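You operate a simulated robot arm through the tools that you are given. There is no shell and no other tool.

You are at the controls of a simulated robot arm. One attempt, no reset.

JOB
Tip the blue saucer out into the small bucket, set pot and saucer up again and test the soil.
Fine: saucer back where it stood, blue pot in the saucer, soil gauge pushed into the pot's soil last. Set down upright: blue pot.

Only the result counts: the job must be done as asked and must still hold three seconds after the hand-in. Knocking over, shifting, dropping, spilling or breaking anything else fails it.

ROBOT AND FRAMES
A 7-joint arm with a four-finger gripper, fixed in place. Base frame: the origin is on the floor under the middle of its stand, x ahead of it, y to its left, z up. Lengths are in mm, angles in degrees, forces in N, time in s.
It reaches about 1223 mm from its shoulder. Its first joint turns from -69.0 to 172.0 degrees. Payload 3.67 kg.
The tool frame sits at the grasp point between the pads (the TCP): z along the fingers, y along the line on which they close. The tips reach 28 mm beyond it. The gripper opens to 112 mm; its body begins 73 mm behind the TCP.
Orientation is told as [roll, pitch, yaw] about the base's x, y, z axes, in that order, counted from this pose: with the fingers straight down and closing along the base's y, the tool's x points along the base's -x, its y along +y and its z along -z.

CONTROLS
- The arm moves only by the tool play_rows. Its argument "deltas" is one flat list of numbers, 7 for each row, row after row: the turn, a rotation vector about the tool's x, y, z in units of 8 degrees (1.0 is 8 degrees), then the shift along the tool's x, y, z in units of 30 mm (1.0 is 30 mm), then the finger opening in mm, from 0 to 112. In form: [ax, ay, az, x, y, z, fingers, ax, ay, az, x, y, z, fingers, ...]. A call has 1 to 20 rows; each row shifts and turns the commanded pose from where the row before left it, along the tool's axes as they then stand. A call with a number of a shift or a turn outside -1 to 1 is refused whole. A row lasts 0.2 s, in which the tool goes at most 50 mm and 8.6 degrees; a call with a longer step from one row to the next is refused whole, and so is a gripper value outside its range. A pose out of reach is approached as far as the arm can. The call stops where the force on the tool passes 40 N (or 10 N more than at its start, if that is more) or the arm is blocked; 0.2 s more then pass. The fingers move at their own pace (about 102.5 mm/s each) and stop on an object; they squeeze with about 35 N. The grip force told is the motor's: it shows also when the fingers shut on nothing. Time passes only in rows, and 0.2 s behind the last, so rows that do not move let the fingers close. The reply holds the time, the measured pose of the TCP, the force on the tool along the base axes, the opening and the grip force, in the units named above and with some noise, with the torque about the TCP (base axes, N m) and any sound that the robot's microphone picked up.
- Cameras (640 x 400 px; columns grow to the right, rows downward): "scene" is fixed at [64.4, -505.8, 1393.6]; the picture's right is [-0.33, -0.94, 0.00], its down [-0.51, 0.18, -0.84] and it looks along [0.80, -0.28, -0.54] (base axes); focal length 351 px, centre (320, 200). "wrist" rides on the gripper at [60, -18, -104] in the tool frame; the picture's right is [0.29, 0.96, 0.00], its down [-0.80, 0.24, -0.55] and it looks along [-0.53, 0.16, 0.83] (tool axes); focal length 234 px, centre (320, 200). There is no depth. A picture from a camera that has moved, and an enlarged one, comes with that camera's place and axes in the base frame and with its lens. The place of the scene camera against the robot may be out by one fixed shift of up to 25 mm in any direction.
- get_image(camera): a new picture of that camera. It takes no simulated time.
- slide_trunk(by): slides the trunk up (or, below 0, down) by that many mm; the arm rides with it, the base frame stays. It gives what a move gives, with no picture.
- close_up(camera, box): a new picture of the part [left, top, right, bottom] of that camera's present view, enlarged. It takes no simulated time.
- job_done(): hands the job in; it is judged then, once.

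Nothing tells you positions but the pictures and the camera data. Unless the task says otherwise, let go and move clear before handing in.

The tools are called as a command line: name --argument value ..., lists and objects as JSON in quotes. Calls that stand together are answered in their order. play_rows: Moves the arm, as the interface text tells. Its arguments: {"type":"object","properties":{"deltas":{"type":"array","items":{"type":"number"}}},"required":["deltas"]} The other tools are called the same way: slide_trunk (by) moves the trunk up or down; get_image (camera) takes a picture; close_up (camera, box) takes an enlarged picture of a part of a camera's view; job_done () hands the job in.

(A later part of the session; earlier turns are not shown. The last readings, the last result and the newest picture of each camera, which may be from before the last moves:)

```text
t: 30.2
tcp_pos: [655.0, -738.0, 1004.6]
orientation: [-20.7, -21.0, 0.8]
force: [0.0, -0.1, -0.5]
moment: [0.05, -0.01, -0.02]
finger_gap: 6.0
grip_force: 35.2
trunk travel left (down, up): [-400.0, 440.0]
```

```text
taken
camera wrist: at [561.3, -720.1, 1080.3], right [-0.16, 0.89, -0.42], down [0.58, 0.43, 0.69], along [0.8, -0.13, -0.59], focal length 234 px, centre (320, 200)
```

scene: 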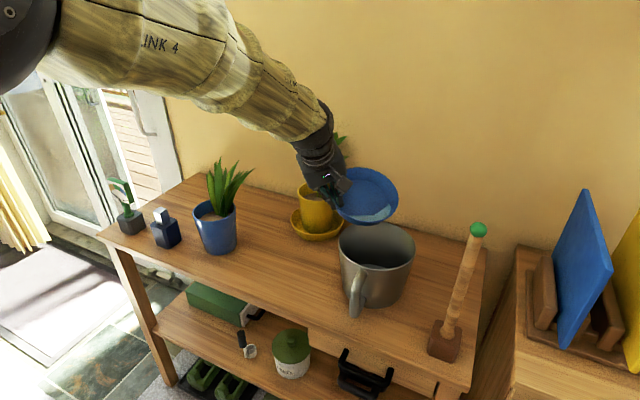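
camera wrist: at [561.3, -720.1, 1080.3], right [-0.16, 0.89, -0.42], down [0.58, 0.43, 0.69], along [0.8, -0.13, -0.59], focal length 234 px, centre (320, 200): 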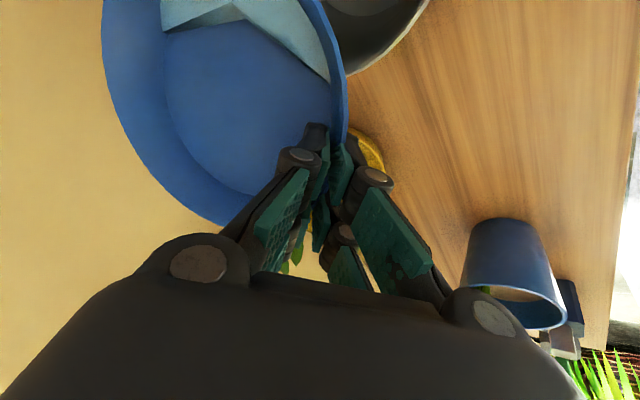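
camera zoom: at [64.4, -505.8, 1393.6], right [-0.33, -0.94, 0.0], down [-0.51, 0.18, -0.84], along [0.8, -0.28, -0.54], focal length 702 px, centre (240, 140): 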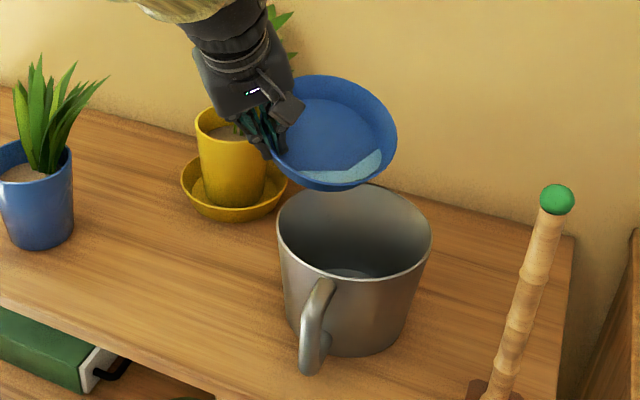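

The water has pooled at the lip, which is directly over the bucket's middle. I'll carry on tilting.

play_rows --deltas '[0, -0.351, 0.1326, 0.066, -0.01, -0.026, 0, 0, -0.351, 0.1326, 0.072, -0.012, -0.032, 0, 0, -0.351, 0.1326, 0.073, -0.014, -0.037, 0, 0, -0.351, 0.1326, 0.08, -0.017, -0.046, 0, 0, -0.351, 0.1326, 0.08, -0.019, -0.051, 0, 0, -0.351, 0.1326, 0.082, -0.022, -0.059, 0]'

close_up --camera "scene" --box '[280, 130, 440, 330]'

get_image --camera "wrist"

```text
t: 31.6
tcp_pos: [637.3, -737.5, 1005.5]
orientation: [-20.7, -39.0, 0.8]
force: [1.3, 0.4, -1.4]
moment: [0.1, 0.02, 0.0]
finger_gap: 6.0
grip_force: 35.3
trunk travel left (down, up): [-400.0, 440.0]
```

```text
2.00 times, centred on (360, 230) of scene
camera zoom: at [64.4, -505.8, 1393.6], right [-0.33, -0.94, 0.0], down [-0.51, 0.18, -0.84], along [0.8, -0.28, -0.54], focal length 702 px, centre (240, 140)
```

zoom: 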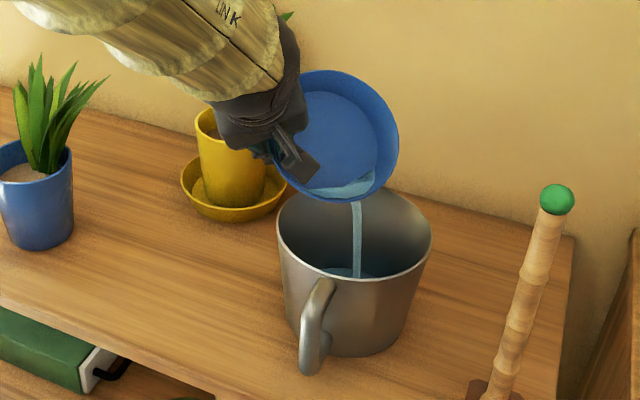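

```text
taken
camera wrist: at [526.5, -719.5, 1047.8], right [-0.02, 0.9, -0.44], down [0.34, 0.43, 0.84], along [0.94, -0.13, -0.32], focal length 234 px, centre (320, 200)
```

wrist: 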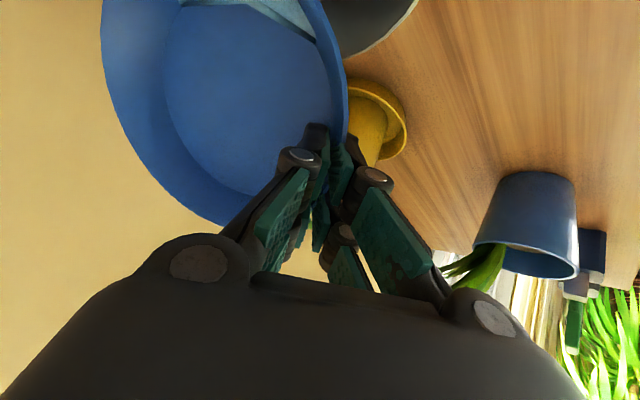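

The stream is falling straight into the bucket. I'll continue the tilt slowly.

play_rows --deltas '[0, 0, 0, 0, 0, 0, 0, 0, -0.351, 0.1326, 0.084, -0.025, -0.067, 0, 0, -0.351, 0.1326, 0.082, -0.028, -0.073, 0, 0, -0.351, 0.1326, 0.083, -0.031, -0.081, 0, 0, -0.351, 0.1326, 0.082, -0.034, -0.09, 0, 0, -0.351, 0.1326, 0.077, -0.036, -0.094, 0, 0, -0.351, 0.1326, 0.076, -0.039, -0.103, 0, 0, -0.351, 0.1326, 0.071, -0.041, -0.109, 0]'

close_up --camera "scene" --box '[280, 130, 440, 330]'

get_image --camera "wrist"

```text
t: 33.4
tcp_pos: [619.4, -734.4, 1006.9]
orientation: [-19.3, -56.3, 0.4]
force: [-0.4, 1.5, -0.7]
moment: [0.04, 0.04, 0.01]
finger_gap: 5.8
grip_force: 34.7
out of reach, approached as far as the arm can: row 3, 4
trunk travel left (down, up): [-400.0, 440.0]
```

```text
2.00 times, centred on (360, 230) of scene
camera zoom: at [64.4, -505.8, 1393.6], right [-0.33, -0.94, 0.0], down [-0.51, 0.18, -0.84], along [0.8, -0.28, -0.54], focal length 702 px, centre (240, 140)
```

zoom: 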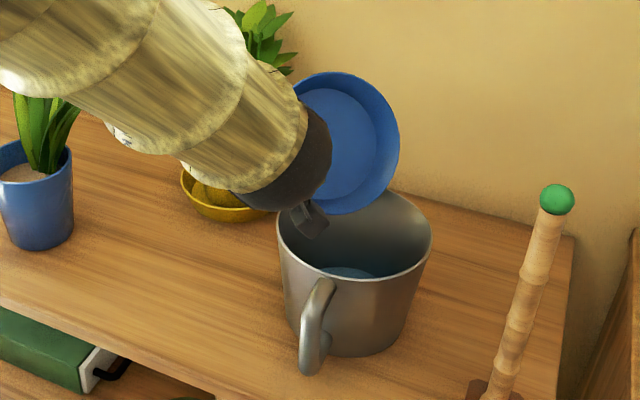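

```text
taken
camera wrist: at [498.9, -717.5, 1013.5], right [0.1, 0.9, -0.42], down [0.07, 0.41, 0.91], along [0.99, -0.12, -0.03], focal length 234 px, centre (320, 200)
```

wrist: 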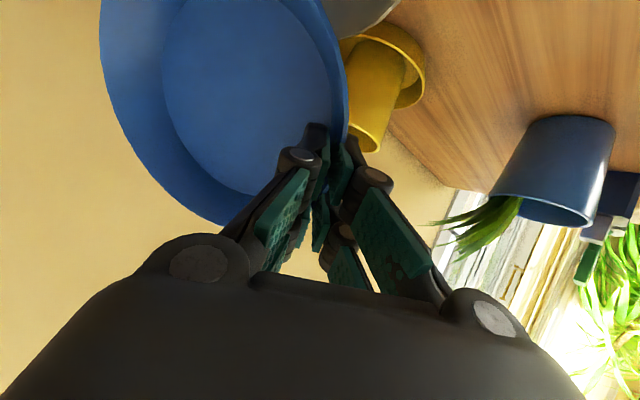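

The saucer looks empty already. I'll tilt a little further over the bucket and hold there so it drains completely.

play_rows --deltas '[0, -0.351, 0.1326, 0.1, -0.05, -0.13, 0, 0, -0.468, 0.177, 0.088, -0.058, -0.154, 0, 0, -0.468, 0.177, 0.077, -0.061, -0.162, 0, 0, -0.468, 0.177, 0.067, -0.065, -0.173, 0, 0, -0.468, 0.177, 0.054, -0.067, -0.177, 0, 0, 0, 0, 0, 0, 0, 0, 0, 0, 0, 0, 0, 0, 0, 0, 0, 0, 0, 0, 0, 0, 0, 0, 0, 0, 0, 0, 0]'

close_up --camera "scene" --box '[280, 130, 440, 330]'

get_image --camera "wrist"

```text
t: 35.4
tcp_pos: [591.1, -735.0, 1006.3]
orientation: [-17.4, -75.3, -1.7]
force: [-0.5, -0.1, -0.9]
moment: [0.05, 0.02, -0.01]
finger_gap: 5.7
grip_force: 35.5
trunk travel left (down, up): [-400.0, 440.0]
```

```text
2.00 times, centred on (360, 230) of scene
camera zoom: at [64.4, -505.8, 1393.6], right [-0.33, -0.94, 0.0], down [-0.51, 0.18, -0.84], along [0.8, -0.28, -0.54], focal length 702 px, centre (240, 140)
```

zoom: 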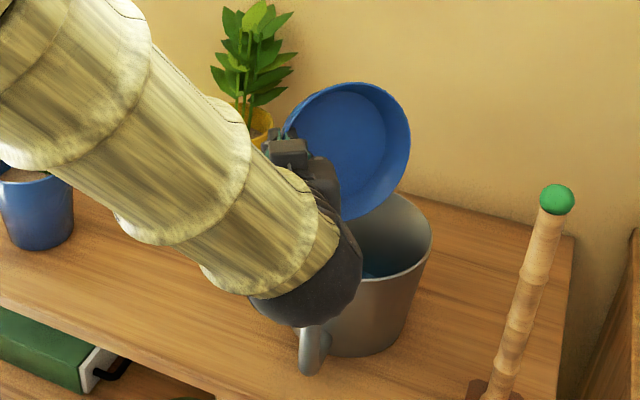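

```text
taken
camera wrist: at [474.9, -717.8, 974.7], right [0.23, 0.91, -0.35], down [-0.23, 0.4, 0.89], along [0.95, -0.12, 0.3], focal length 234 px, centre (320, 200)
```

wrist: 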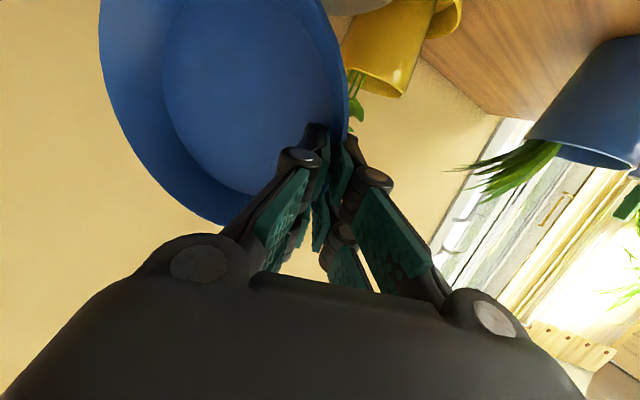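

The saucer is empty. I'll raise slightly, tilt back to level above the bucket, then check for spills and that the grip hasn't slipped.

play_rows --deltas '[0, 0, 0, -0.967, -0.076, -0.242, 0, 0, 0.898, -0.2815, 0, 0, 0, 0, 0, 0.898, -0.2815, 0, 0, 0, 0, 0, 0.898, -0.2815, 0, 0, 0, 0, 0, 0.898, -0.2815, 0, 0, 0, 0, 0, 0.898, -0.2815, 0, 0, 0, 0, 0, 0.898, -0.2815, 0, 0, 0, 0, 0, 0.898, -0.2815, 0, 0, 0, 0, 0, 0.898, -0.2815, 0, 0, 0, 0, 0, 0.898, -0.2815, 0, 0, 0, 0, 0, 0.898, -0.2815, 0, 0, 0, 0, 0, 0, 0, 0, 0, 0, 0]'

get_image --camera "scene"

get_image --camera "wrist"

```text
t: 38.0
tcp_pos: [591.0, -734.9, 1035.9]
orientation: [-17.4, 0.2, -1.8]
force: [-0.4, -0.1, -1.4]
moment: [0.06, -0.03, -0.03]
finger_gap: 6.0
grip_force: 35.3
trunk travel left (down, up): [-400.0, 440.0]
```

```text
taken
```

scene: 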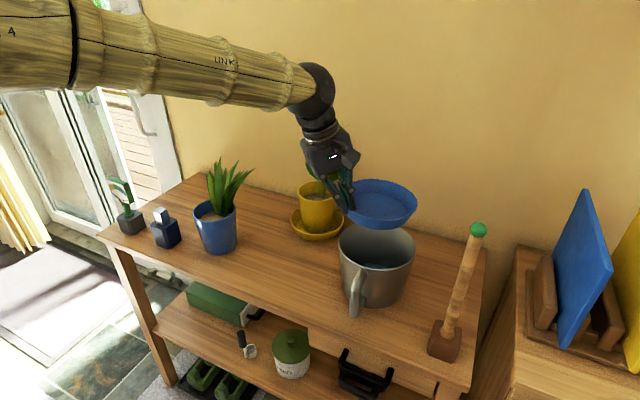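

```text
taken
camera wrist: at [531.8, -719.5, 1141.0], right [-0.26, 0.92, -0.29], down [0.81, 0.37, 0.46], along [0.53, -0.11, -0.84], focal length 234 px, centre (320, 200)
```

wrist: 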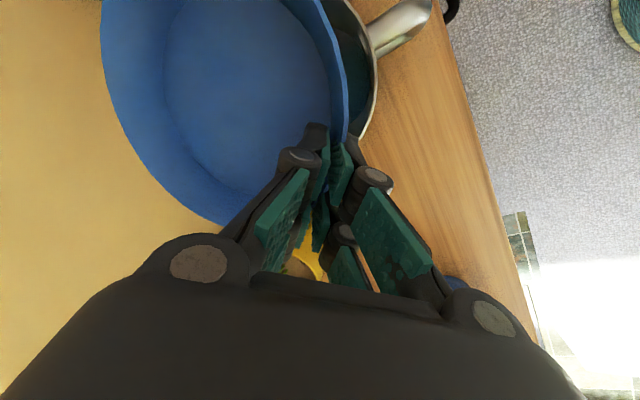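

The saucer is level and still held the same way, and the water is in the bucket. I'll square the hand to its grasp orientation and carry the saucer back to 30 mm above its original spot.

play_rows --deltas '[0.41, -0.097, -0.31, 0, 0, 0, 0, 0, 0, 0, -0.574, 0.846, -0.139, 0, 0, 0, 0, -0.574, 0.846, -0.139, 0, 0, 0, 0, -0.574, 0.846, -0.139, 0, 0, 0, 0, -0.574, 0.846, -0.139, 0, 0, 0, 0, -0.574, 0.846, -0.139, 0, 0, 0, 0, -0.574, 0.846, -0.139, 0, 0, 0, 0, -0.574, 0.846, -0.139, 0, 0, 0, 0, 0, 0.3535, 0.9354, 0, 0, 0, 0, 0, 0.3535, 0.9354, 0, 0, 0, 0, 0, 0.3535, 0.9354, 0, 0, 0, 0, 0, 0.3535, 0.9354, 0, 0, 0, 0, 0, 0.3535, 0.9354, 0]'

get_image --camera "scene"

close_up --camera "wrist" --box '[180, 20, 480, 260]'

```text
t: 40.8
tcp_pos: [711.5, -558.2, 849.3]
orientation: [-20.7, 0.2, 1.0]
force: [0.0, -0.1, -0.5]
moment: [0.06, 0.0, 0.03]
finger_gap: 5.9
grip_force: 35.2
trunk travel left (down, up): [-400.0, 440.0]
```

```text
taken
```

scene: 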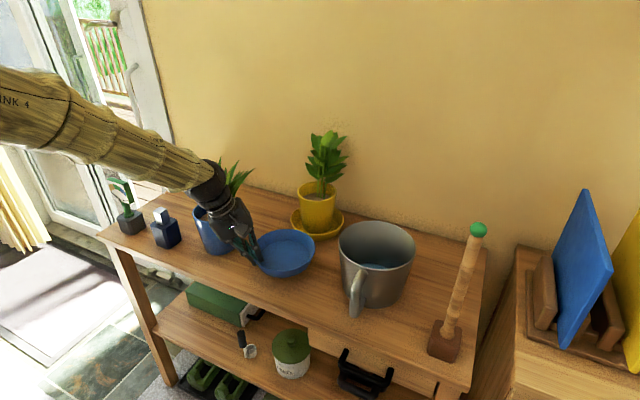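

```text
1.67 times, centred on (330, 140) of wrist
camera zoom: at [650.6, -539.5, 953.0], right [-0.3, 0.89, -0.34], down [0.79, 0.43, 0.43], along [0.53, -0.14, -0.84], focal length 390 px, centre (303, 300)
```

zoom: 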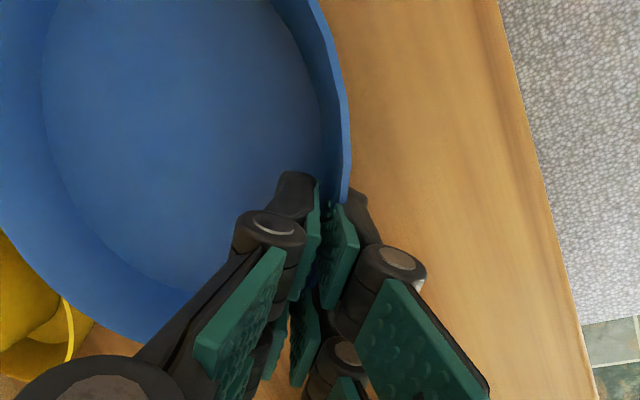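

The saucer is 29 mm above the table. I'll make a small correction and set it down gently.

play_rows --deltas '[0, 0, 0, 0.042, 0.16, 0.367, 0, 0, 0, 0, 0.042, 0.16, 0.367, 0, 0, 0, 0, 0, 0.03, 0.08, 0, 0, 0, 0, 0, 0.02, 0.055, 0]'

close_up --camera "scene" --box '[180, 145, 330, 295]'

```text
t: 41.8
tcp_pos: [706.3, -556.6, 822.1]
orientation: [-20.7, 0.1, 0.9]
force: [-0.1, 0.6, -0.5]
moment: [0.03, -0.01, -0.02]
finger_gap: 5.8
grip_force: 34.9
trunk travel left (down, up): [-400.0, 440.0]
```

```text
2.67 times, centred on (255, 220) of scene
camera zoom: at [64.4, -505.8, 1393.6], right [-0.33, -0.94, 0.0], down [-0.51, 0.18, -0.84], along [0.8, -0.28, -0.54], focal length 935 px, centre (493, 147)
```

zoom: 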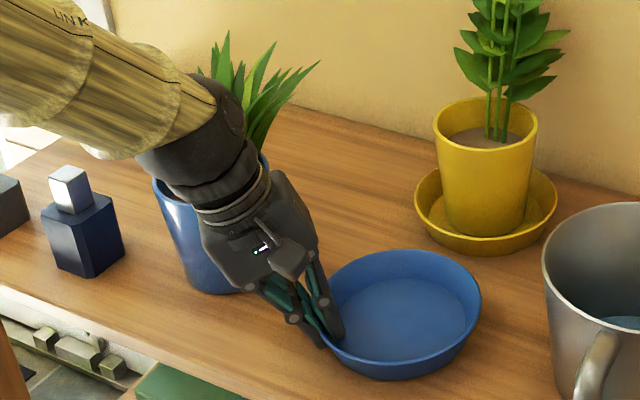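

It lines up with the original picture to within about 2–3 mm. I'll make a final nudge and then release.

play_rows --deltas '[0, 0, 0, 0, 0.1, 0.035, 0, 0, 0, 0, 0, 0.007, 0.02, 0, 0, 0, 0, 0, 0, 0, 15, 0, 0, 0, 0, 0, 0, 30, 0, 0, 0, 0, 0, 0, 30]'

close_up --camera "scene" --box '[180, 145, 330, 295]'

close_up --camera "wrist" --box '[180, 20, 480, 260]'

```text
t: 43.0
tcp_pos: [706.1, -552.6, 819.5]
orientation: [-20.8, 0.2, 0.9]
force: [0.1, -0.3, -0.5]
moment: [-0.03, 0.04, 0.02]
finger_gap: 30.2
grip_force: 0.1
trunk travel left (down, up): [-400.0, 440.0]
```

```text
2.67 times, centred on (255, 220) of scene
camera zoom: at [64.4, -505.8, 1393.6], right [-0.33, -0.94, 0.0], down [-0.51, 0.18, -0.84], along [0.8, -0.28, -0.54], focal length 935 px, centre (493, 147)
```

zoom: 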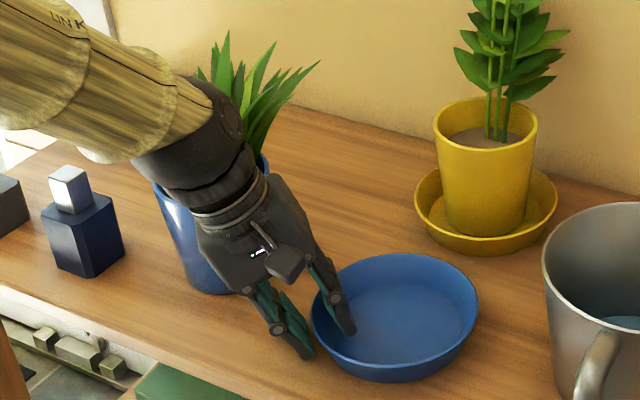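

```text
1.67 times, centred on (330, 140) of wrist
camera zoom: at [645.9, -534.9, 922.7], right [-0.3, 0.89, -0.34], down [0.79, 0.43, 0.43], along [0.53, -0.14, -0.84], focal length 390 px, centre (303, 300)
```

zoom: 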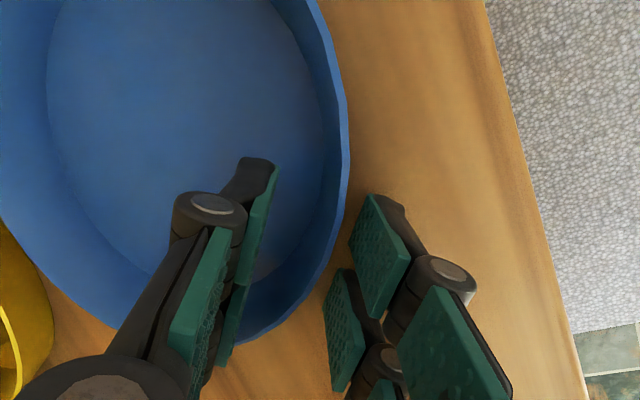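

The saucer is released and sits within about 4 mm of where it stood. Next I retreat upward along the hand axis and take pictures to plan the pot grasp.

play_rows --deltas '[0, 0, 0, 0, 0, -0.5, 30, 0, 0, 0, 0, 0, -0.8, 30, 0, 0, 0, 0, 0, -1, 30, 0, 0, 0, 0, 0, -1, 30, 0, 0, 0, 0.5, -0.6, -0.6, 30, 0, 0, 0, 0.8, -0.6, -0.6, 30, 0, 0, 0, 0.8, -0.4, -0.6, 30]'

get_image --camera "scene"

get_image --camera "wrist"

close_up --camera "scene" --box '[180, 120, 360, 290]'

```text
t: 44.6
tcp_pos: [640.0, -543.1, 980.8]
orientation: [-20.7, 0.1, 1.0]
force: [-0.1, 0.0, 0.6]
moment: [-0.03, 0.0, 0.01]
finger_gap: 29.9
grip_force: 0.0
trunk travel left (down, up): [-400.0, 440.0]
```

```text
taken
```

scene: 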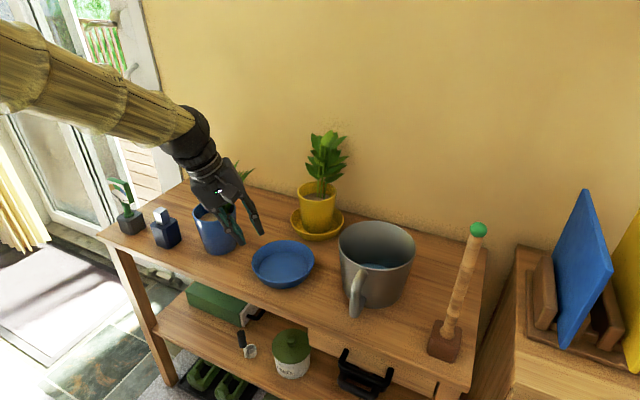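

```text
taken
camera wrist: at [579.8, -524.8, 1084.5], right [-0.3, 0.89, -0.34], down [0.79, 0.43, 0.43], along [0.53, -0.14, -0.84], focal length 234 px, centre (320, 200)
```

wrist: 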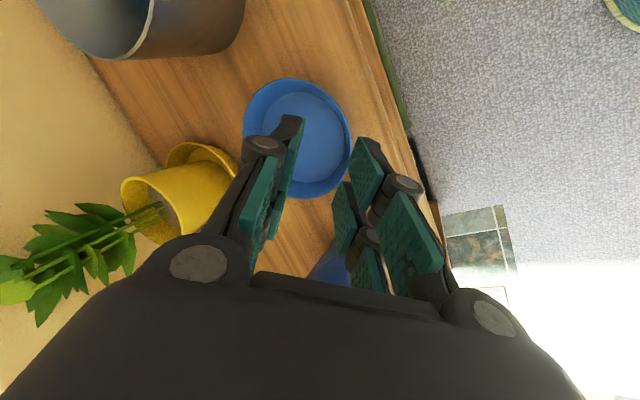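

```text
2.35 times, centred on (270, 205) of scene
camera zoom: at [64.4, -505.8, 1393.6], right [-0.33, -0.94, 0.0], down [-0.51, 0.18, -0.84], along [0.8, -0.28, -0.54], focal length 825 px, centre (438, 188)
```

zoom: 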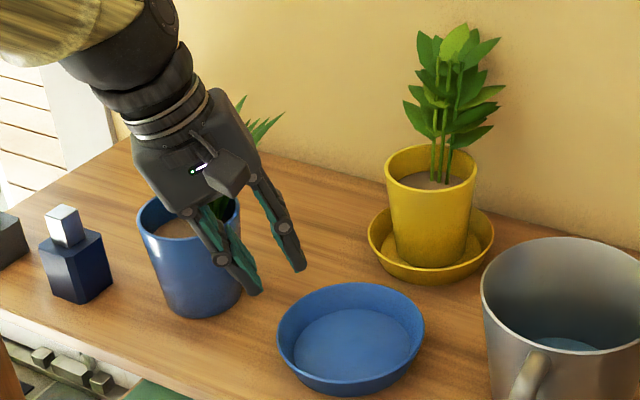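

The saucer looks right. Now I'll remove the lean, shift left in front of the blue pot, yaw toward it and tilt, so I can see the pot, leaves and gauge from the robot side.

play_rows --deltas '[-0.863, 0, 0, 0, 0, 0, 60, -0.863, 0, 0, 0, 0, 0, 60, -0.863, 0, 0, 0, 0, 0, 60, 0, 0, 0, 0.2, 0.95, -0.3, 112, 0, 0, 0, 0.2, 0.95, -0.3, 112, 0, 0, 0, 0.2, 0.95, -0.3, 112, 0, 0, 0, 0.2, 0.95, 0, 112, 0, 0, 0, 0.2, 0.95, 0, 112, 0, 0, 0.969, 0, 0, 0, 112, 0, 0, 0.969, 0, 0, 0, 112, 0, 0, 0.969, 0, 0, 0, 112, 0, 0, 0.969, 0, 0, 0, 112, 0, -0.94, 0, 0, 0, 0, 112, 0, -0.94, 0, 0, 0, 0, 112, 0, -0.94, 0, 0, 0, 0, 112, 0, -0.94, 0, 0, 0, 0, 112, 0, -0.94, 0, 0, 0, 0, 112, 0, -0.94, 0, 0, 0, 0, 112]'

get_image --camera "scene"

get_image --camera "wrist"

```text
t: 48.4
tcp_pos: [607.8, -416.6, 991.8]
orientation: [5.4, -42.6, -34.8]
force: [-0.2, 0.2, -0.1]
moment: [0.05, 0.0, 0.02]
finger_gap: 111.8
grip_force: 0.1
trunk travel left (down, up): [-400.0, 440.0]
```

```text
taken
```

scene: 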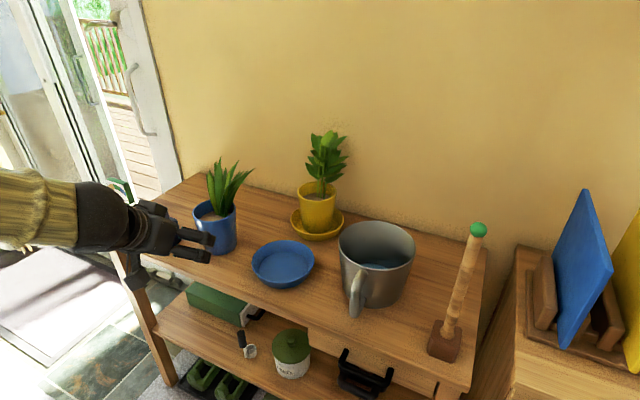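

```text
taken
camera wrist: at [498.9, -373.9, 1026.7], right [0.32, 0.94, -0.13], down [0.27, 0.04, 0.96], along [0.91, -0.34, -0.24], focal length 234 px, centre (320, 200)
```

wrist: 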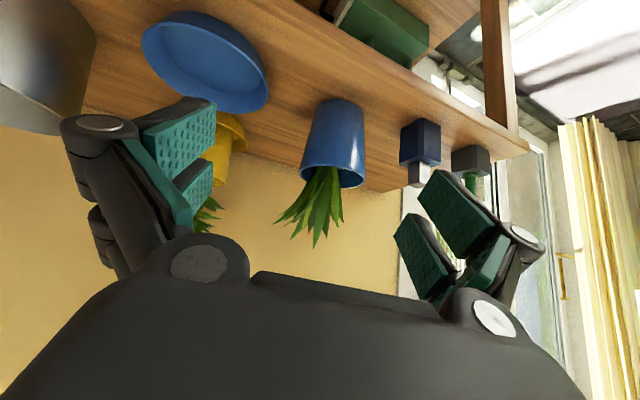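

The leaves lean mainly toward -Y, away from where the hand will come in. The measured pose differs a bit from what I commanded, so I'll wait a moment to see whether it settles.

play_rows --deltas '[0, 0, 0, 0, 0, 0, 112, 0, 0, 0, 0, 0, 0, 112]'

close_up --camera "wrist" --box '[260, 80, 520, 260]'

```text
t: 49.0
tcp_pos: [608.6, -414.7, 992.1]
orientation: [5.5, -42.6, -34.7]
force: [0.5, -0.2, -0.7]
moment: [0.0, -0.01, 0.03]
finger_gap: 112.0
grip_force: 0.1
trunk travel left (down, up): [-400.0, 440.0]
```

```text
2.22 times, centred on (390, 170) of wrist
camera zoom: at [499.4, -373.6, 1026.4], right [0.32, 0.94, -0.13], down [0.27, 0.04, 0.96], along [0.91, -0.34, -0.24], focal length 520 px, centre (164, 267)
```

zoom: 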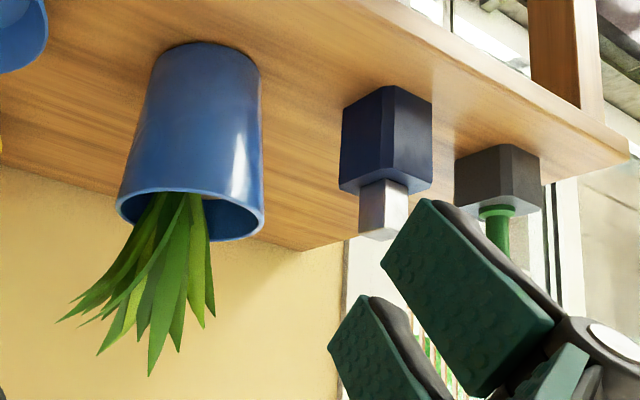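

The pose is steady, so I'll work from the measured values. I'll set the hand for the pot grasp: fingers about 25° below horizontal, yaw -20°.

play_rows --deltas '[0.69, 0, 0, 0, 0, 0, 112, -0.622, 0, -0.676, 0, 0, 0, 112, -0.622, 0, -0.676, 0, 0, 0, 112, 0, -0.933, 0, 0, 0, 0, 112, 0, -0.933, 0, 0, 0, 0, 112, 0, -0.933, 0, 0, 0, 0, 112, 0, 0, 0, 0, 0, 0, 112]'

get_image --camera "scene"

```text
t: 50.6
tcp_pos: [606.6, -416.9, 996.9]
orientation: [2.9, -65.4, -22.9]
force: [-0.5, 1.1, 0.7]
moment: [0.03, 0.0, 0.01]
finger_gap: 112.1
grip_force: 0.2
trunk travel left (down, up): [-400.0, 440.0]
```

```text
taken
```

scene: 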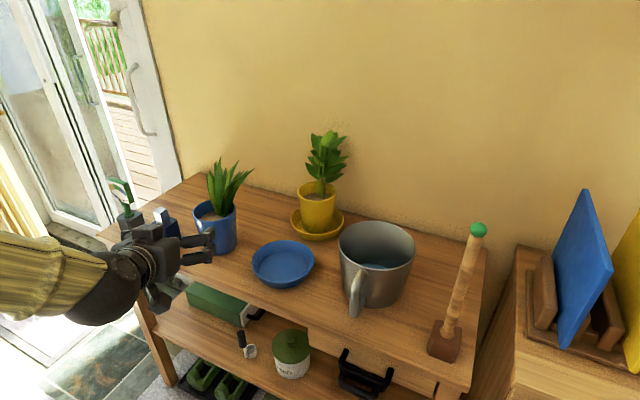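

Orientation is close to what I want. I'm moving down to the pre-grasp position in front of the pot.

play_rows --deltas '[0.36, 0, 0, 0.449, 0.14, 0.846, 112, 0, 0, 0, 0.449, 0.14, 0.846, 112, 0, 0, 0, 0.449, 0.14, 0.846, 112, 0, 0, 0, 0.449, 0.14, 0.846, 112, 0, 0, 0, 0.449, 0.14, 0.846, 112, 0, 0, 0, 0.449, 0.14, 0.846, 112, 0, 0, 0, 0, 0, 0, 112]'

get_image --camera "scene"

get_image --camera "wrist"

```text
t: 51.7
tcp_pos: [668.3, -463.5, 901.4]
orientation: [3.2, -64.6, -28.0]
force: [0.7, 0.1, -0.1]
moment: [0.01, -0.04, 0.04]
finger_gap: 111.8
grip_force: 0.1
out of reach, approached as far as the arm can: row 4, 5
trunk travel left (down, up): [-400.0, 440.0]
stopped in row 5: the arm was blocked; the commanded pose is now the measured one
```

```text
taken
```

scene: 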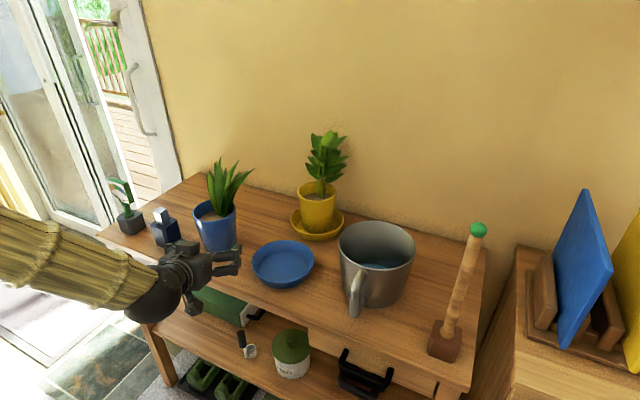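

```text
taken
camera wrist: at [553.2, -428.5, 890.5], right [0.3, 0.92, -0.24], down [-0.05, 0.27, 0.96], along [0.95, -0.28, 0.13], focal length 234 px, centre (320, 200)
```

wrist: 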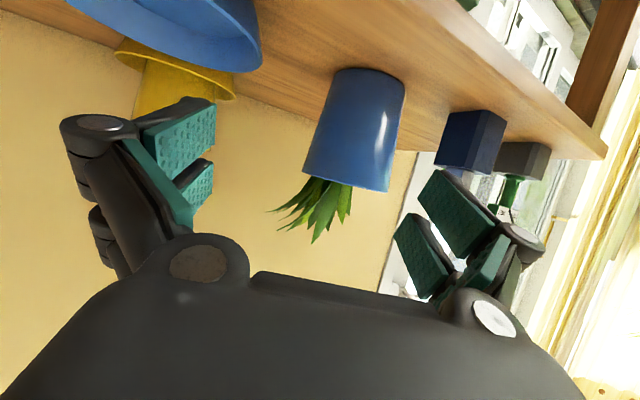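

The arm ran into its joint limits rather than touching anything, so the shoulder is still too high for this pose. I'll back off and raise the hand, then lower the trunk further.

play_rows --deltas '[0, 0, 0, -0.71, 0, -0.573, 112, 0, 0, 0, -0.71, 0, -0.573, 112, 0, 0, 0, -0.71, 0, -0.573, 112, 0, 0, 0, -0.71, 0, -0.573, 112, 0, 0, 0, -0.71, 0, -0.573, 112, 0, 0, 0, -0.71, 0, -0.573, 112]'

get_image --camera "scene"

```text
t: 53.3
tcp_pos: [624.0, -474.0, 1032.4]
orientation: [13.0, -61.0, -38.9]
force: [0.1, -0.7, 0.4]
moment: [-0.01, 0.01, 0.02]
finger_gap: 111.7
grip_force: 0.1
trunk travel left (down, up): [-400.0, 440.0]
stopped in row 6: the arm was blocked; the commanded pose is now the measured one
```

```text
taken
```

scene: 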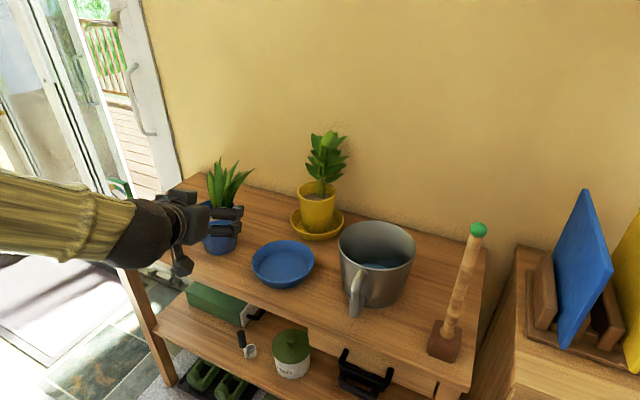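

The arm is pinned against some joint limit here. I'll test small rotations in free air to find which directions are still free.

play_rows --deltas '[0.5, 0, 0, 0, 0, 0, 112, 0.5, 0, 0, 0, 0, 0, 112, 0.5, 0, 0, 0, 0, 0, 112]'

play_rows --deltas '[0, 0.6, 0, 0, 0, 0, 112, 0, 0.6, 0, 0, 0, 0, 112, 0, 0.6, 0, 0, 0, 0, 112]'

get_image --camera "scene"

```text
t: 54.3
tcp_pos: [615.7, -500.6, 1003.1]
orientation: [8.6, -56.8, -47.4]
force: [0.2, 0.2, -0.5]
moment: [-0.04, -0.02, -0.01]
finger_gap: 112.2
grip_force: 0.0
trunk travel left (down, up): [-400.0, 440.0]
stopped in row 3: the arm was blocked; the commanded pose is now the measured one
```

```text
t: 55.1
tcp_pos: [619.6, -497.2, 1006.5]
orientation: [7.5, -45.8, -44.9]
force: [0.3, -0.3, -0.1]
moment: [-0.01, 0.05, -0.01]
finger_gap: 112.2
grip_force: 0.0
out of reach, approached as far as the arm can: row 3
trunk travel left (down, up): [-400.0, 440.0]
```

```text
taken
```

scene: 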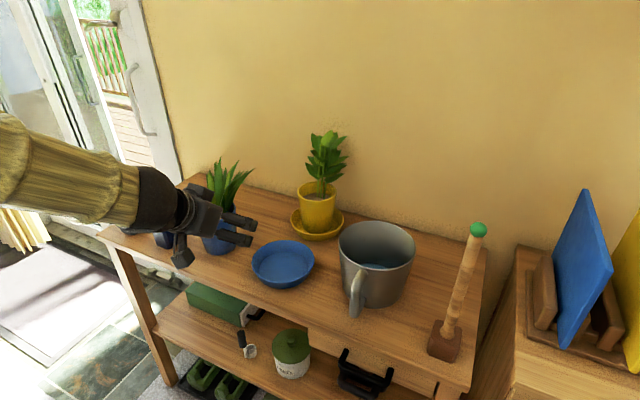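

My best evidence is that the pouring configuration (fingers turned left of radial) was well inside limits. I'll return to the vertical, yaw-0 posture that worked, and then lower the trunk from there.

play_rows --deltas '[0, 0.95, 0, 0, 0, 0, 112, 0, 0.95, 0, 0, 0, 0, 112, 0, 0.95, 0, 0, 0, 0, 112, 0, 0.95, 0, 0, 0, 0, 112, 0, 0.95, 0, 0, 0, 0, 112, 0, 0.95, 0, 0, 0, 0, 112, 0.4, 0, -0.8, 0, 0, 0, 112, 0.4, 0, -0.8, 0, 0, 0, 112, 0, 0, -0.9, 0, 0, 0, 112, 0, 0, -0.9, 0, 0, 0, 112, 0, 0, -0.9, 0, 0, 0, 112, 0, 0, -0.9, 0, 0, 0, 112]'

get_image --camera "scene"

```text
t: 57.7
tcp_pos: [618.5, -498.8, 1005.6]
orientation: [-1.7, -0.2, 2.3]
force: [0.2, 0.1, 0.3]
moment: [0.04, -0.02, 0.02]
finger_gap: 111.8
grip_force: 0.0
trunk travel left (down, up): [-400.0, 440.0]
```

```text
taken
```

scene: 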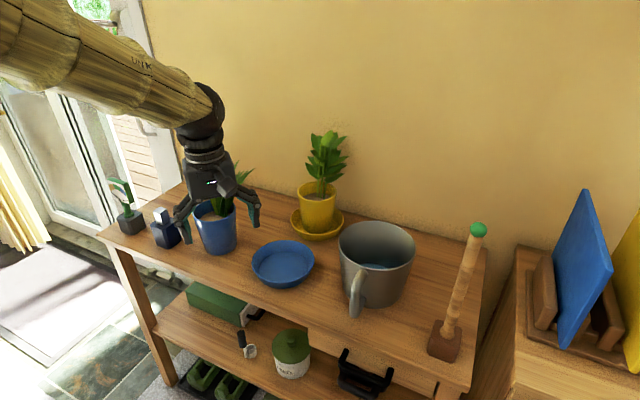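

This posture is comfortable. A 45° tilt is enough for the pot and needs a wrist position very close to the saucer grasp that worked, so I'll tilt 45° at yaw 0 here.

play_rows --deltas '[-0.2, 0, 0.28, 0, 0, 0, 112, 0, -0.94, 0, 0, 0, 0, 112, 0, -0.94, 0, 0, 0, 0, 112, 0, -0.94, 0, 0, 0, 0, 112, 0, -0.94, 0, 0, 0, 0, 112, 0, -0.94, 0, 0, 0, 0, 112, 0, -0.94, 0, 0, 0, 0, 112]'

get_image --camera "wrist"

get_image --camera "scene"

```text
t: 59.3
tcp_pos: [619.2, -499.4, 1005.3]
orientation: [-0.1, -45.3, 0.0]
force: [-0.6, -0.3, 0.0]
moment: [0.0, 0.05, 0.01]
finger_gap: 112.0
grip_force: 0.1
trunk travel left (down, up): [-400.0, 440.0]
```

```text
taken
camera wrist: at [502.7, -517.2, 1035.3], right [-0.2, 0.96, -0.21], down [0.17, 0.24, 0.96], along [0.97, 0.16, -0.21], focal length 234 px, centre (320, 200)
```

wrist: 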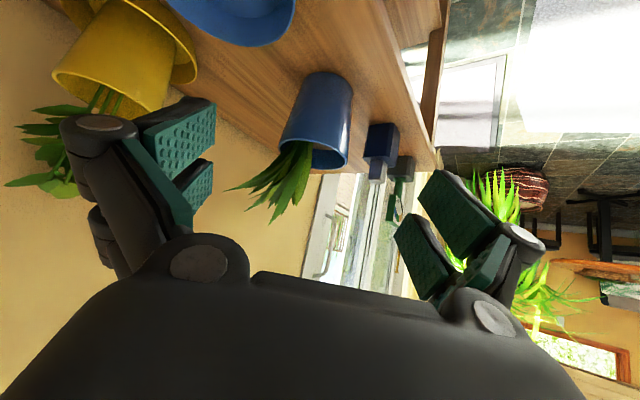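

```text
taken
```

scene: 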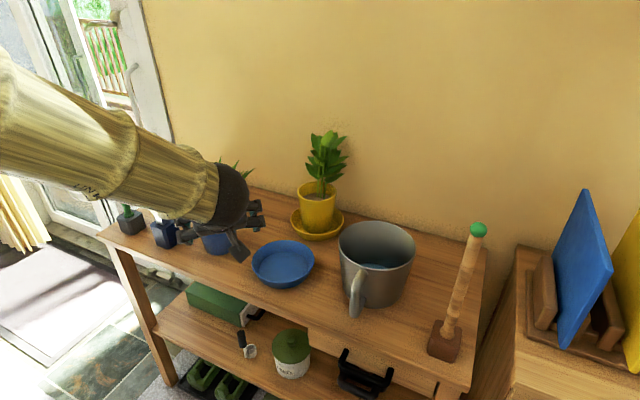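

The orientation is exact this time. I'll zoom in to refine the pot's position before approaching.

close_up --camera "wrist" --box '[240, 50, 440, 210]'

```text
2.50 times, centred on (340, 130) of wrist
camera zoom: at [502.7, -517.2, 1035.3], right [-0.2, 0.96, -0.21], down [0.17, 0.24, 0.96], along [0.97, 0.16, -0.21], focal length 585 px, centre (270, 375)
```

zoom: 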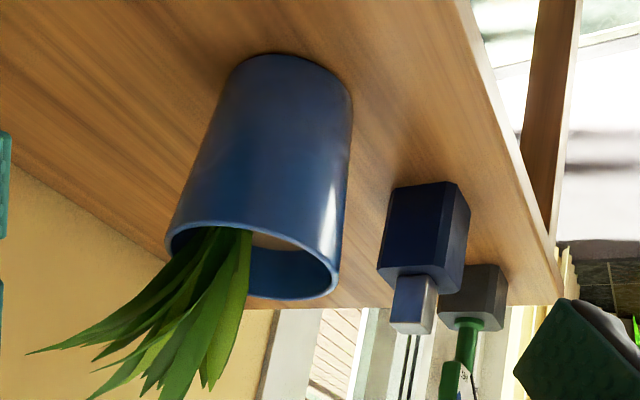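

The pot axis comes out at (841, -486.5) with the table at z 774. I'm moving to just in front of the pot at grasp height.

play_rows --deltas '[0, 0, 0, 0.221, 0.069, 0.969, 112, 0, 0, 0, 0.221, 0.069, 0.969, 112, 0, 0, 0, 0.221, 0.069, 0.969, 112, 0, 0, 0, 0.221, 0.069, 0.969, 112, 0, 0, 0, 0.221, 0.069, 0.969, 112, 0, 0, 0, 0.221, 0.069, 0.969, 112, 0, 0, 0, 0, 0, 0, 112]'

get_image --camera "wrist"

get_image --camera "scene"

```text
t: 60.9
tcp_pos: [716.1, -487.4, 854.0]
orientation: [-0.1, -45.4, 0.0]
force: [-1.0, -0.5, 0.6]
moment: [0.01, -0.01, 0.01]
finger_gap: 112.2
grip_force: 0.1
trunk travel left (down, up): [-400.0, 440.0]
```

```text
taken
camera wrist: at [599.5, -504.8, 884.5], right [-0.2, 0.96, -0.21], down [0.17, 0.24, 0.96], along [0.97, 0.16, -0.21], focal length 234 px, centre (320, 200)
```

wrist: 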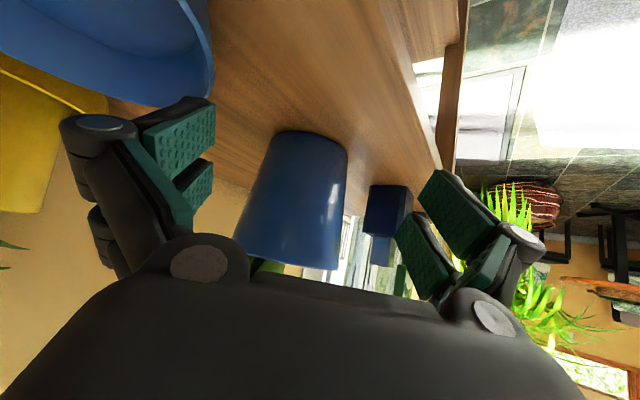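

```text
taken
```

scene: 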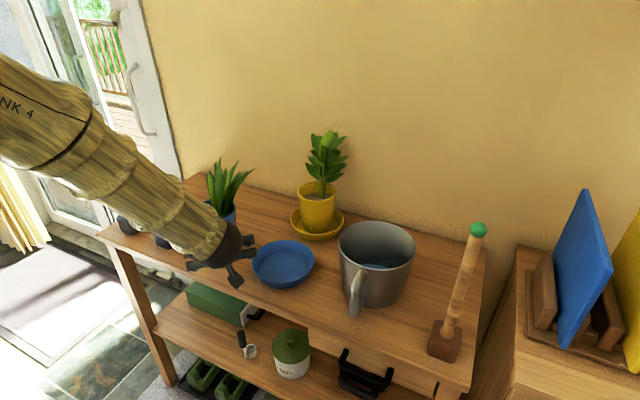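

The hand is in front of the pot and the pot looks centred between the fingers. I'll zoom to check lateral centring before moving in.

close_up --camera "wrist" --box '[200, 110, 400, 290]'

```text
2.22 times, centred on (300, 200) of wrist
camera zoom: at [599.5, -504.8, 884.5], right [-0.2, 0.96, -0.21], down [0.17, 0.24, 0.96], along [0.97, 0.16, -0.21], focal length 520 px, centre (364, 200)
```

zoom: 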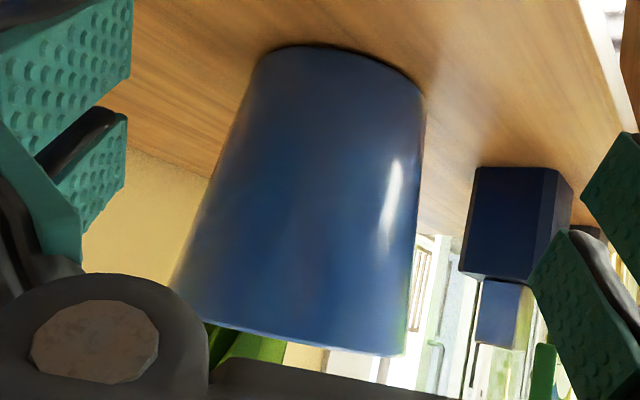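

The pot axis is at y≈-486.2 and the hand is at -487.4. I'll make a 1 mm correction and advance horizontally, slowing near the end.

play_rows --deltas '[0, 0, 0, -0.5, 0.04, 0.505, 112, 0, 0, 0, -0.5, 0, 0.505, 112, 0, 0, 0, -0.5, 0, 0.505, 112, 0, 0, 0, -0.5, 0, 0.505, 112]'

get_image --camera "wrist"

close_up --camera "scene" --box '[120, 120, 300, 300]'

```text
t: 61.9
tcp_pos: [800.9, -485.3, 854.2]
orientation: [-0.2, -45.3, -0.1]
force: [0.0, 0.1, 0.1]
moment: [-0.05, -0.03, 0.0]
finger_gap: 111.7
grip_force: 0.1
trunk travel left (down, up): [-400.0, 440.0]
```

```text
taken
camera wrist: at [685.4, -503.1, 884.8], right [-0.2, 0.96, -0.21], down [0.17, 0.24, 0.96], along [0.96, 0.16, -0.21], focal length 234 px, centre (320, 200)
```

wrist: 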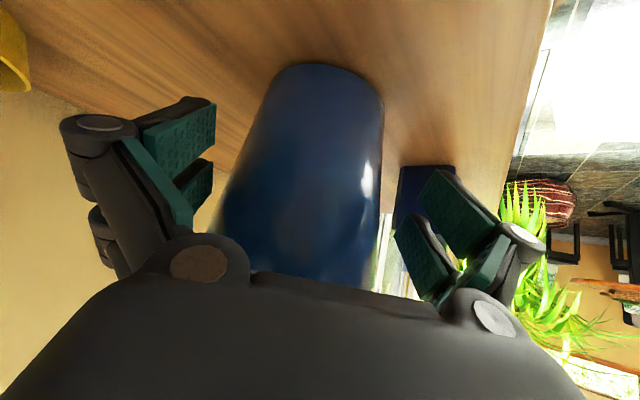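

```text
2.22 times, centred on (210, 210) of scene
camera zoom: at [64.4, -505.8, 1393.6], right [-0.33, -0.94, 0.0], down [-0.51, 0.18, -0.84], along [0.8, -0.28, -0.54], focal length 779 px, centre (564, 178)
```

zoom: 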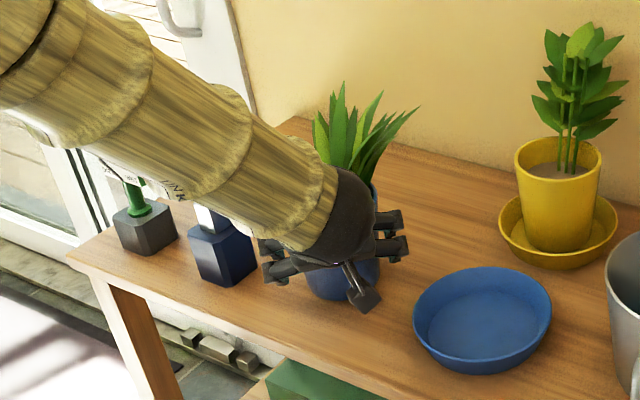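

Clearance on both sides looks even. I'll advance the last 28 mm and look again before closing.

play_rows --deltas '[0, 0, 0, -0.328, -0.03, 0.332, 112, 0, 0, 0, -0.328, 0, 0.332, 112, 0, 0, 0, 0, 0, 0, 112]'

get_image --camera "wrist"

close_up --camera "scene" --box '[160, 140, 280, 290]'

```text
t: 62.7
tcp_pos: [828.4, -487.0, 853.9]
orientation: [-0.2, -45.4, -0.1]
force: [-2.5, -2.8, -0.7]
moment: [0.14, -0.05, -0.1]
finger_gap: 112.0
grip_force: 0.0
trunk travel left (down, up): [-400.0, 440.0]
```

```text
taken
camera wrist: at [712.9, -504.9, 883.8], right [-0.2, 0.96, -0.21], down [0.17, 0.24, 0.96], along [0.97, 0.16, -0.21], focal length 234 px, centre (320, 200)
```

wrist: 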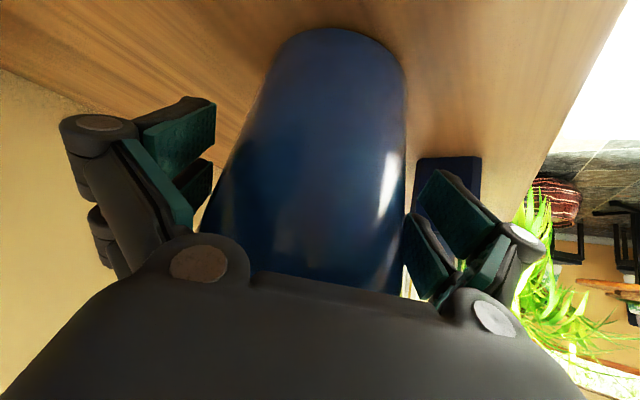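

```text
2.67 times, centred on (220, 215) of scene
camera zoom: at [64.4, -505.8, 1393.6], right [-0.33, -0.94, 0.0], down [-0.51, 0.18, -0.84], along [0.8, -0.28, -0.54], focal length 935 px, centre (587, 160)
```

zoom: 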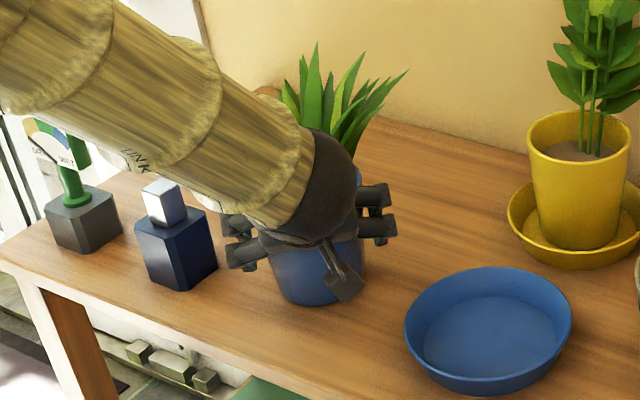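

There's a light contact of about 3 N, but the hand is well placed around the pot. I'm closing the fingers.

play_rows --deltas '[0, 0, 0, 0, 0, 0, 100, 0, 0, 0, 0, 0, 0, 0, 0, 0, 0, 0, 0, 0, 0]'

get_image --camera "wrist"

close_up --camera "scene" --box '[160, 140, 280, 290]'

```text
t: 63.5
tcp_pos: [827.5, -485.2, 853.6]
orientation: [-0.1, -45.2, 0.1]
force: [-3.5, 4.2, 3.4]
moment: [0.52, -0.16, 0.27]
finger_gap: 104.6
grip_force: 35.3
trunk travel left (down, up): [-400.0, 440.0]
```

```text
taken
camera wrist: at [713.1, -503.3, 884.3], right [-0.2, 0.96, -0.21], down [0.17, 0.24, 0.96], along [0.97, 0.16, -0.21], focal length 234 px, centre (320, 200)
```

wrist: 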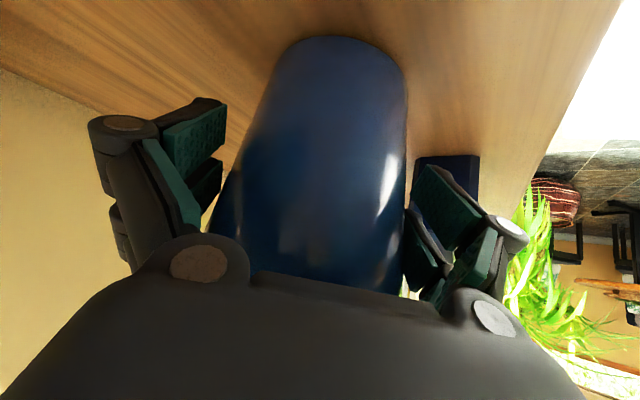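

```text
2.67 times, centred on (220, 215) of scene
camera zoom: at [64.4, -505.8, 1393.6], right [-0.33, -0.94, 0.0], down [-0.51, 0.18, -0.84], along [0.8, -0.28, -0.54], focal length 935 px, centre (587, 160)
```

zoom: 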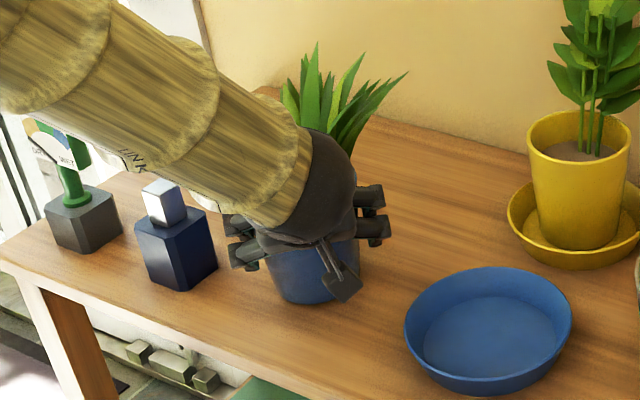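

The pot is gripped at 104.6 mm with full force. I'm lifting a little to test the hold.

play_rows --deltas '[0, 0, 0, -0.12, 0, -0.118, 0, 0, 0, 0, -0.2, 0, -0.198, 0, 0, 0, 0, -0.2, 0, -0.198, 0, 0, 0, 0, 0, 0, 0, 0]'

get_image --camera "wrist"

close_up --camera "scene" --box '[160, 140, 280, 290]'

```text
t: 64.5
tcp_pos: [829.1, -485.0, 875.7]
orientation: [0.0, -45.2, 0.0]
force: [-0.1, 0.0, -10.6]
moment: [0.13, 0.37, 0.04]
finger_gap: 99.5
grip_force: 34.7
trunk travel left (down, up): [-400.0, 440.0]
```

```text
taken
camera wrist: at [713.1, -504.5, 905.7], right [-0.2, 0.96, -0.2], down [0.17, 0.24, 0.96], along [0.96, 0.16, -0.21], focal length 234 px, centre (320, 200)
```

wrist: 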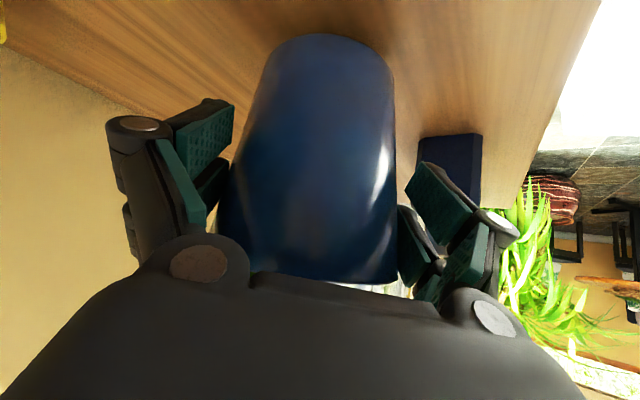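

```text
2.67 times, centred on (220, 215) of scene
camera zoom: at [64.4, -505.8, 1393.6], right [-0.33, -0.94, 0.0], down [-0.51, 0.18, -0.84], along [0.8, -0.28, -0.54], focal length 935 px, centre (587, 160)
```

zoom: 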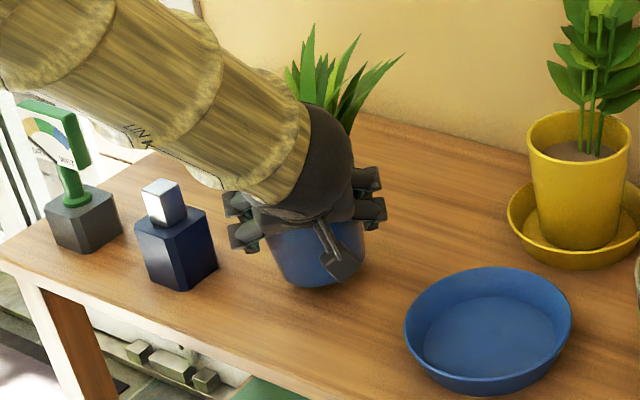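

The load reads about 10.6 N, and the gap has shrunk to 99.5 mm, so the pot has moved or tilted a little in the fingers. I'll look closely before going on.

close_up --camera "scene" --box '[200, 200, 260, 260]'

close_up --camera "wrist" --box '[180, 10, 460, 300]'

```text
6.67 times, centred on (230, 230) of scene
camera zoom: at [64.4, -505.8, 1393.6], right [-0.33, -0.94, 0.0], down [-0.51, 0.18, -0.84], along [0.8, -0.28, -0.54], focal length 2338 px, centre (920, 0)
```

zoom: 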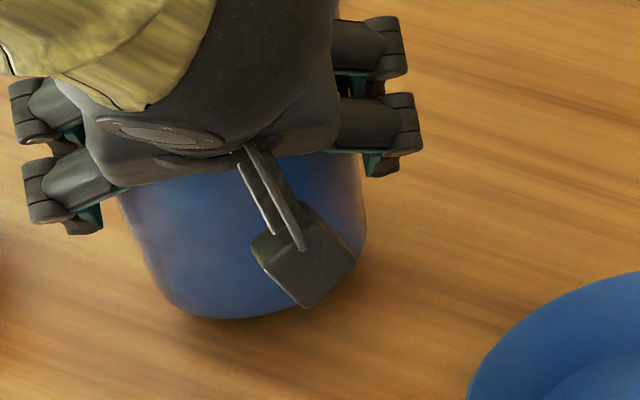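

```text
1.38 times, centred on (320, 155) of wrist
camera zoom: at [713.1, -504.5, 905.7], right [-0.2, 0.96, -0.2], down [0.17, 0.24, 0.96], along [0.96, 0.16, -0.21], focal length 323 px, centre (320, 262)
```

zoom: 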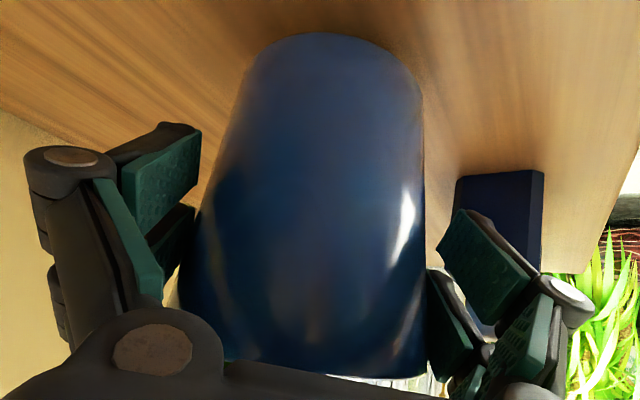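

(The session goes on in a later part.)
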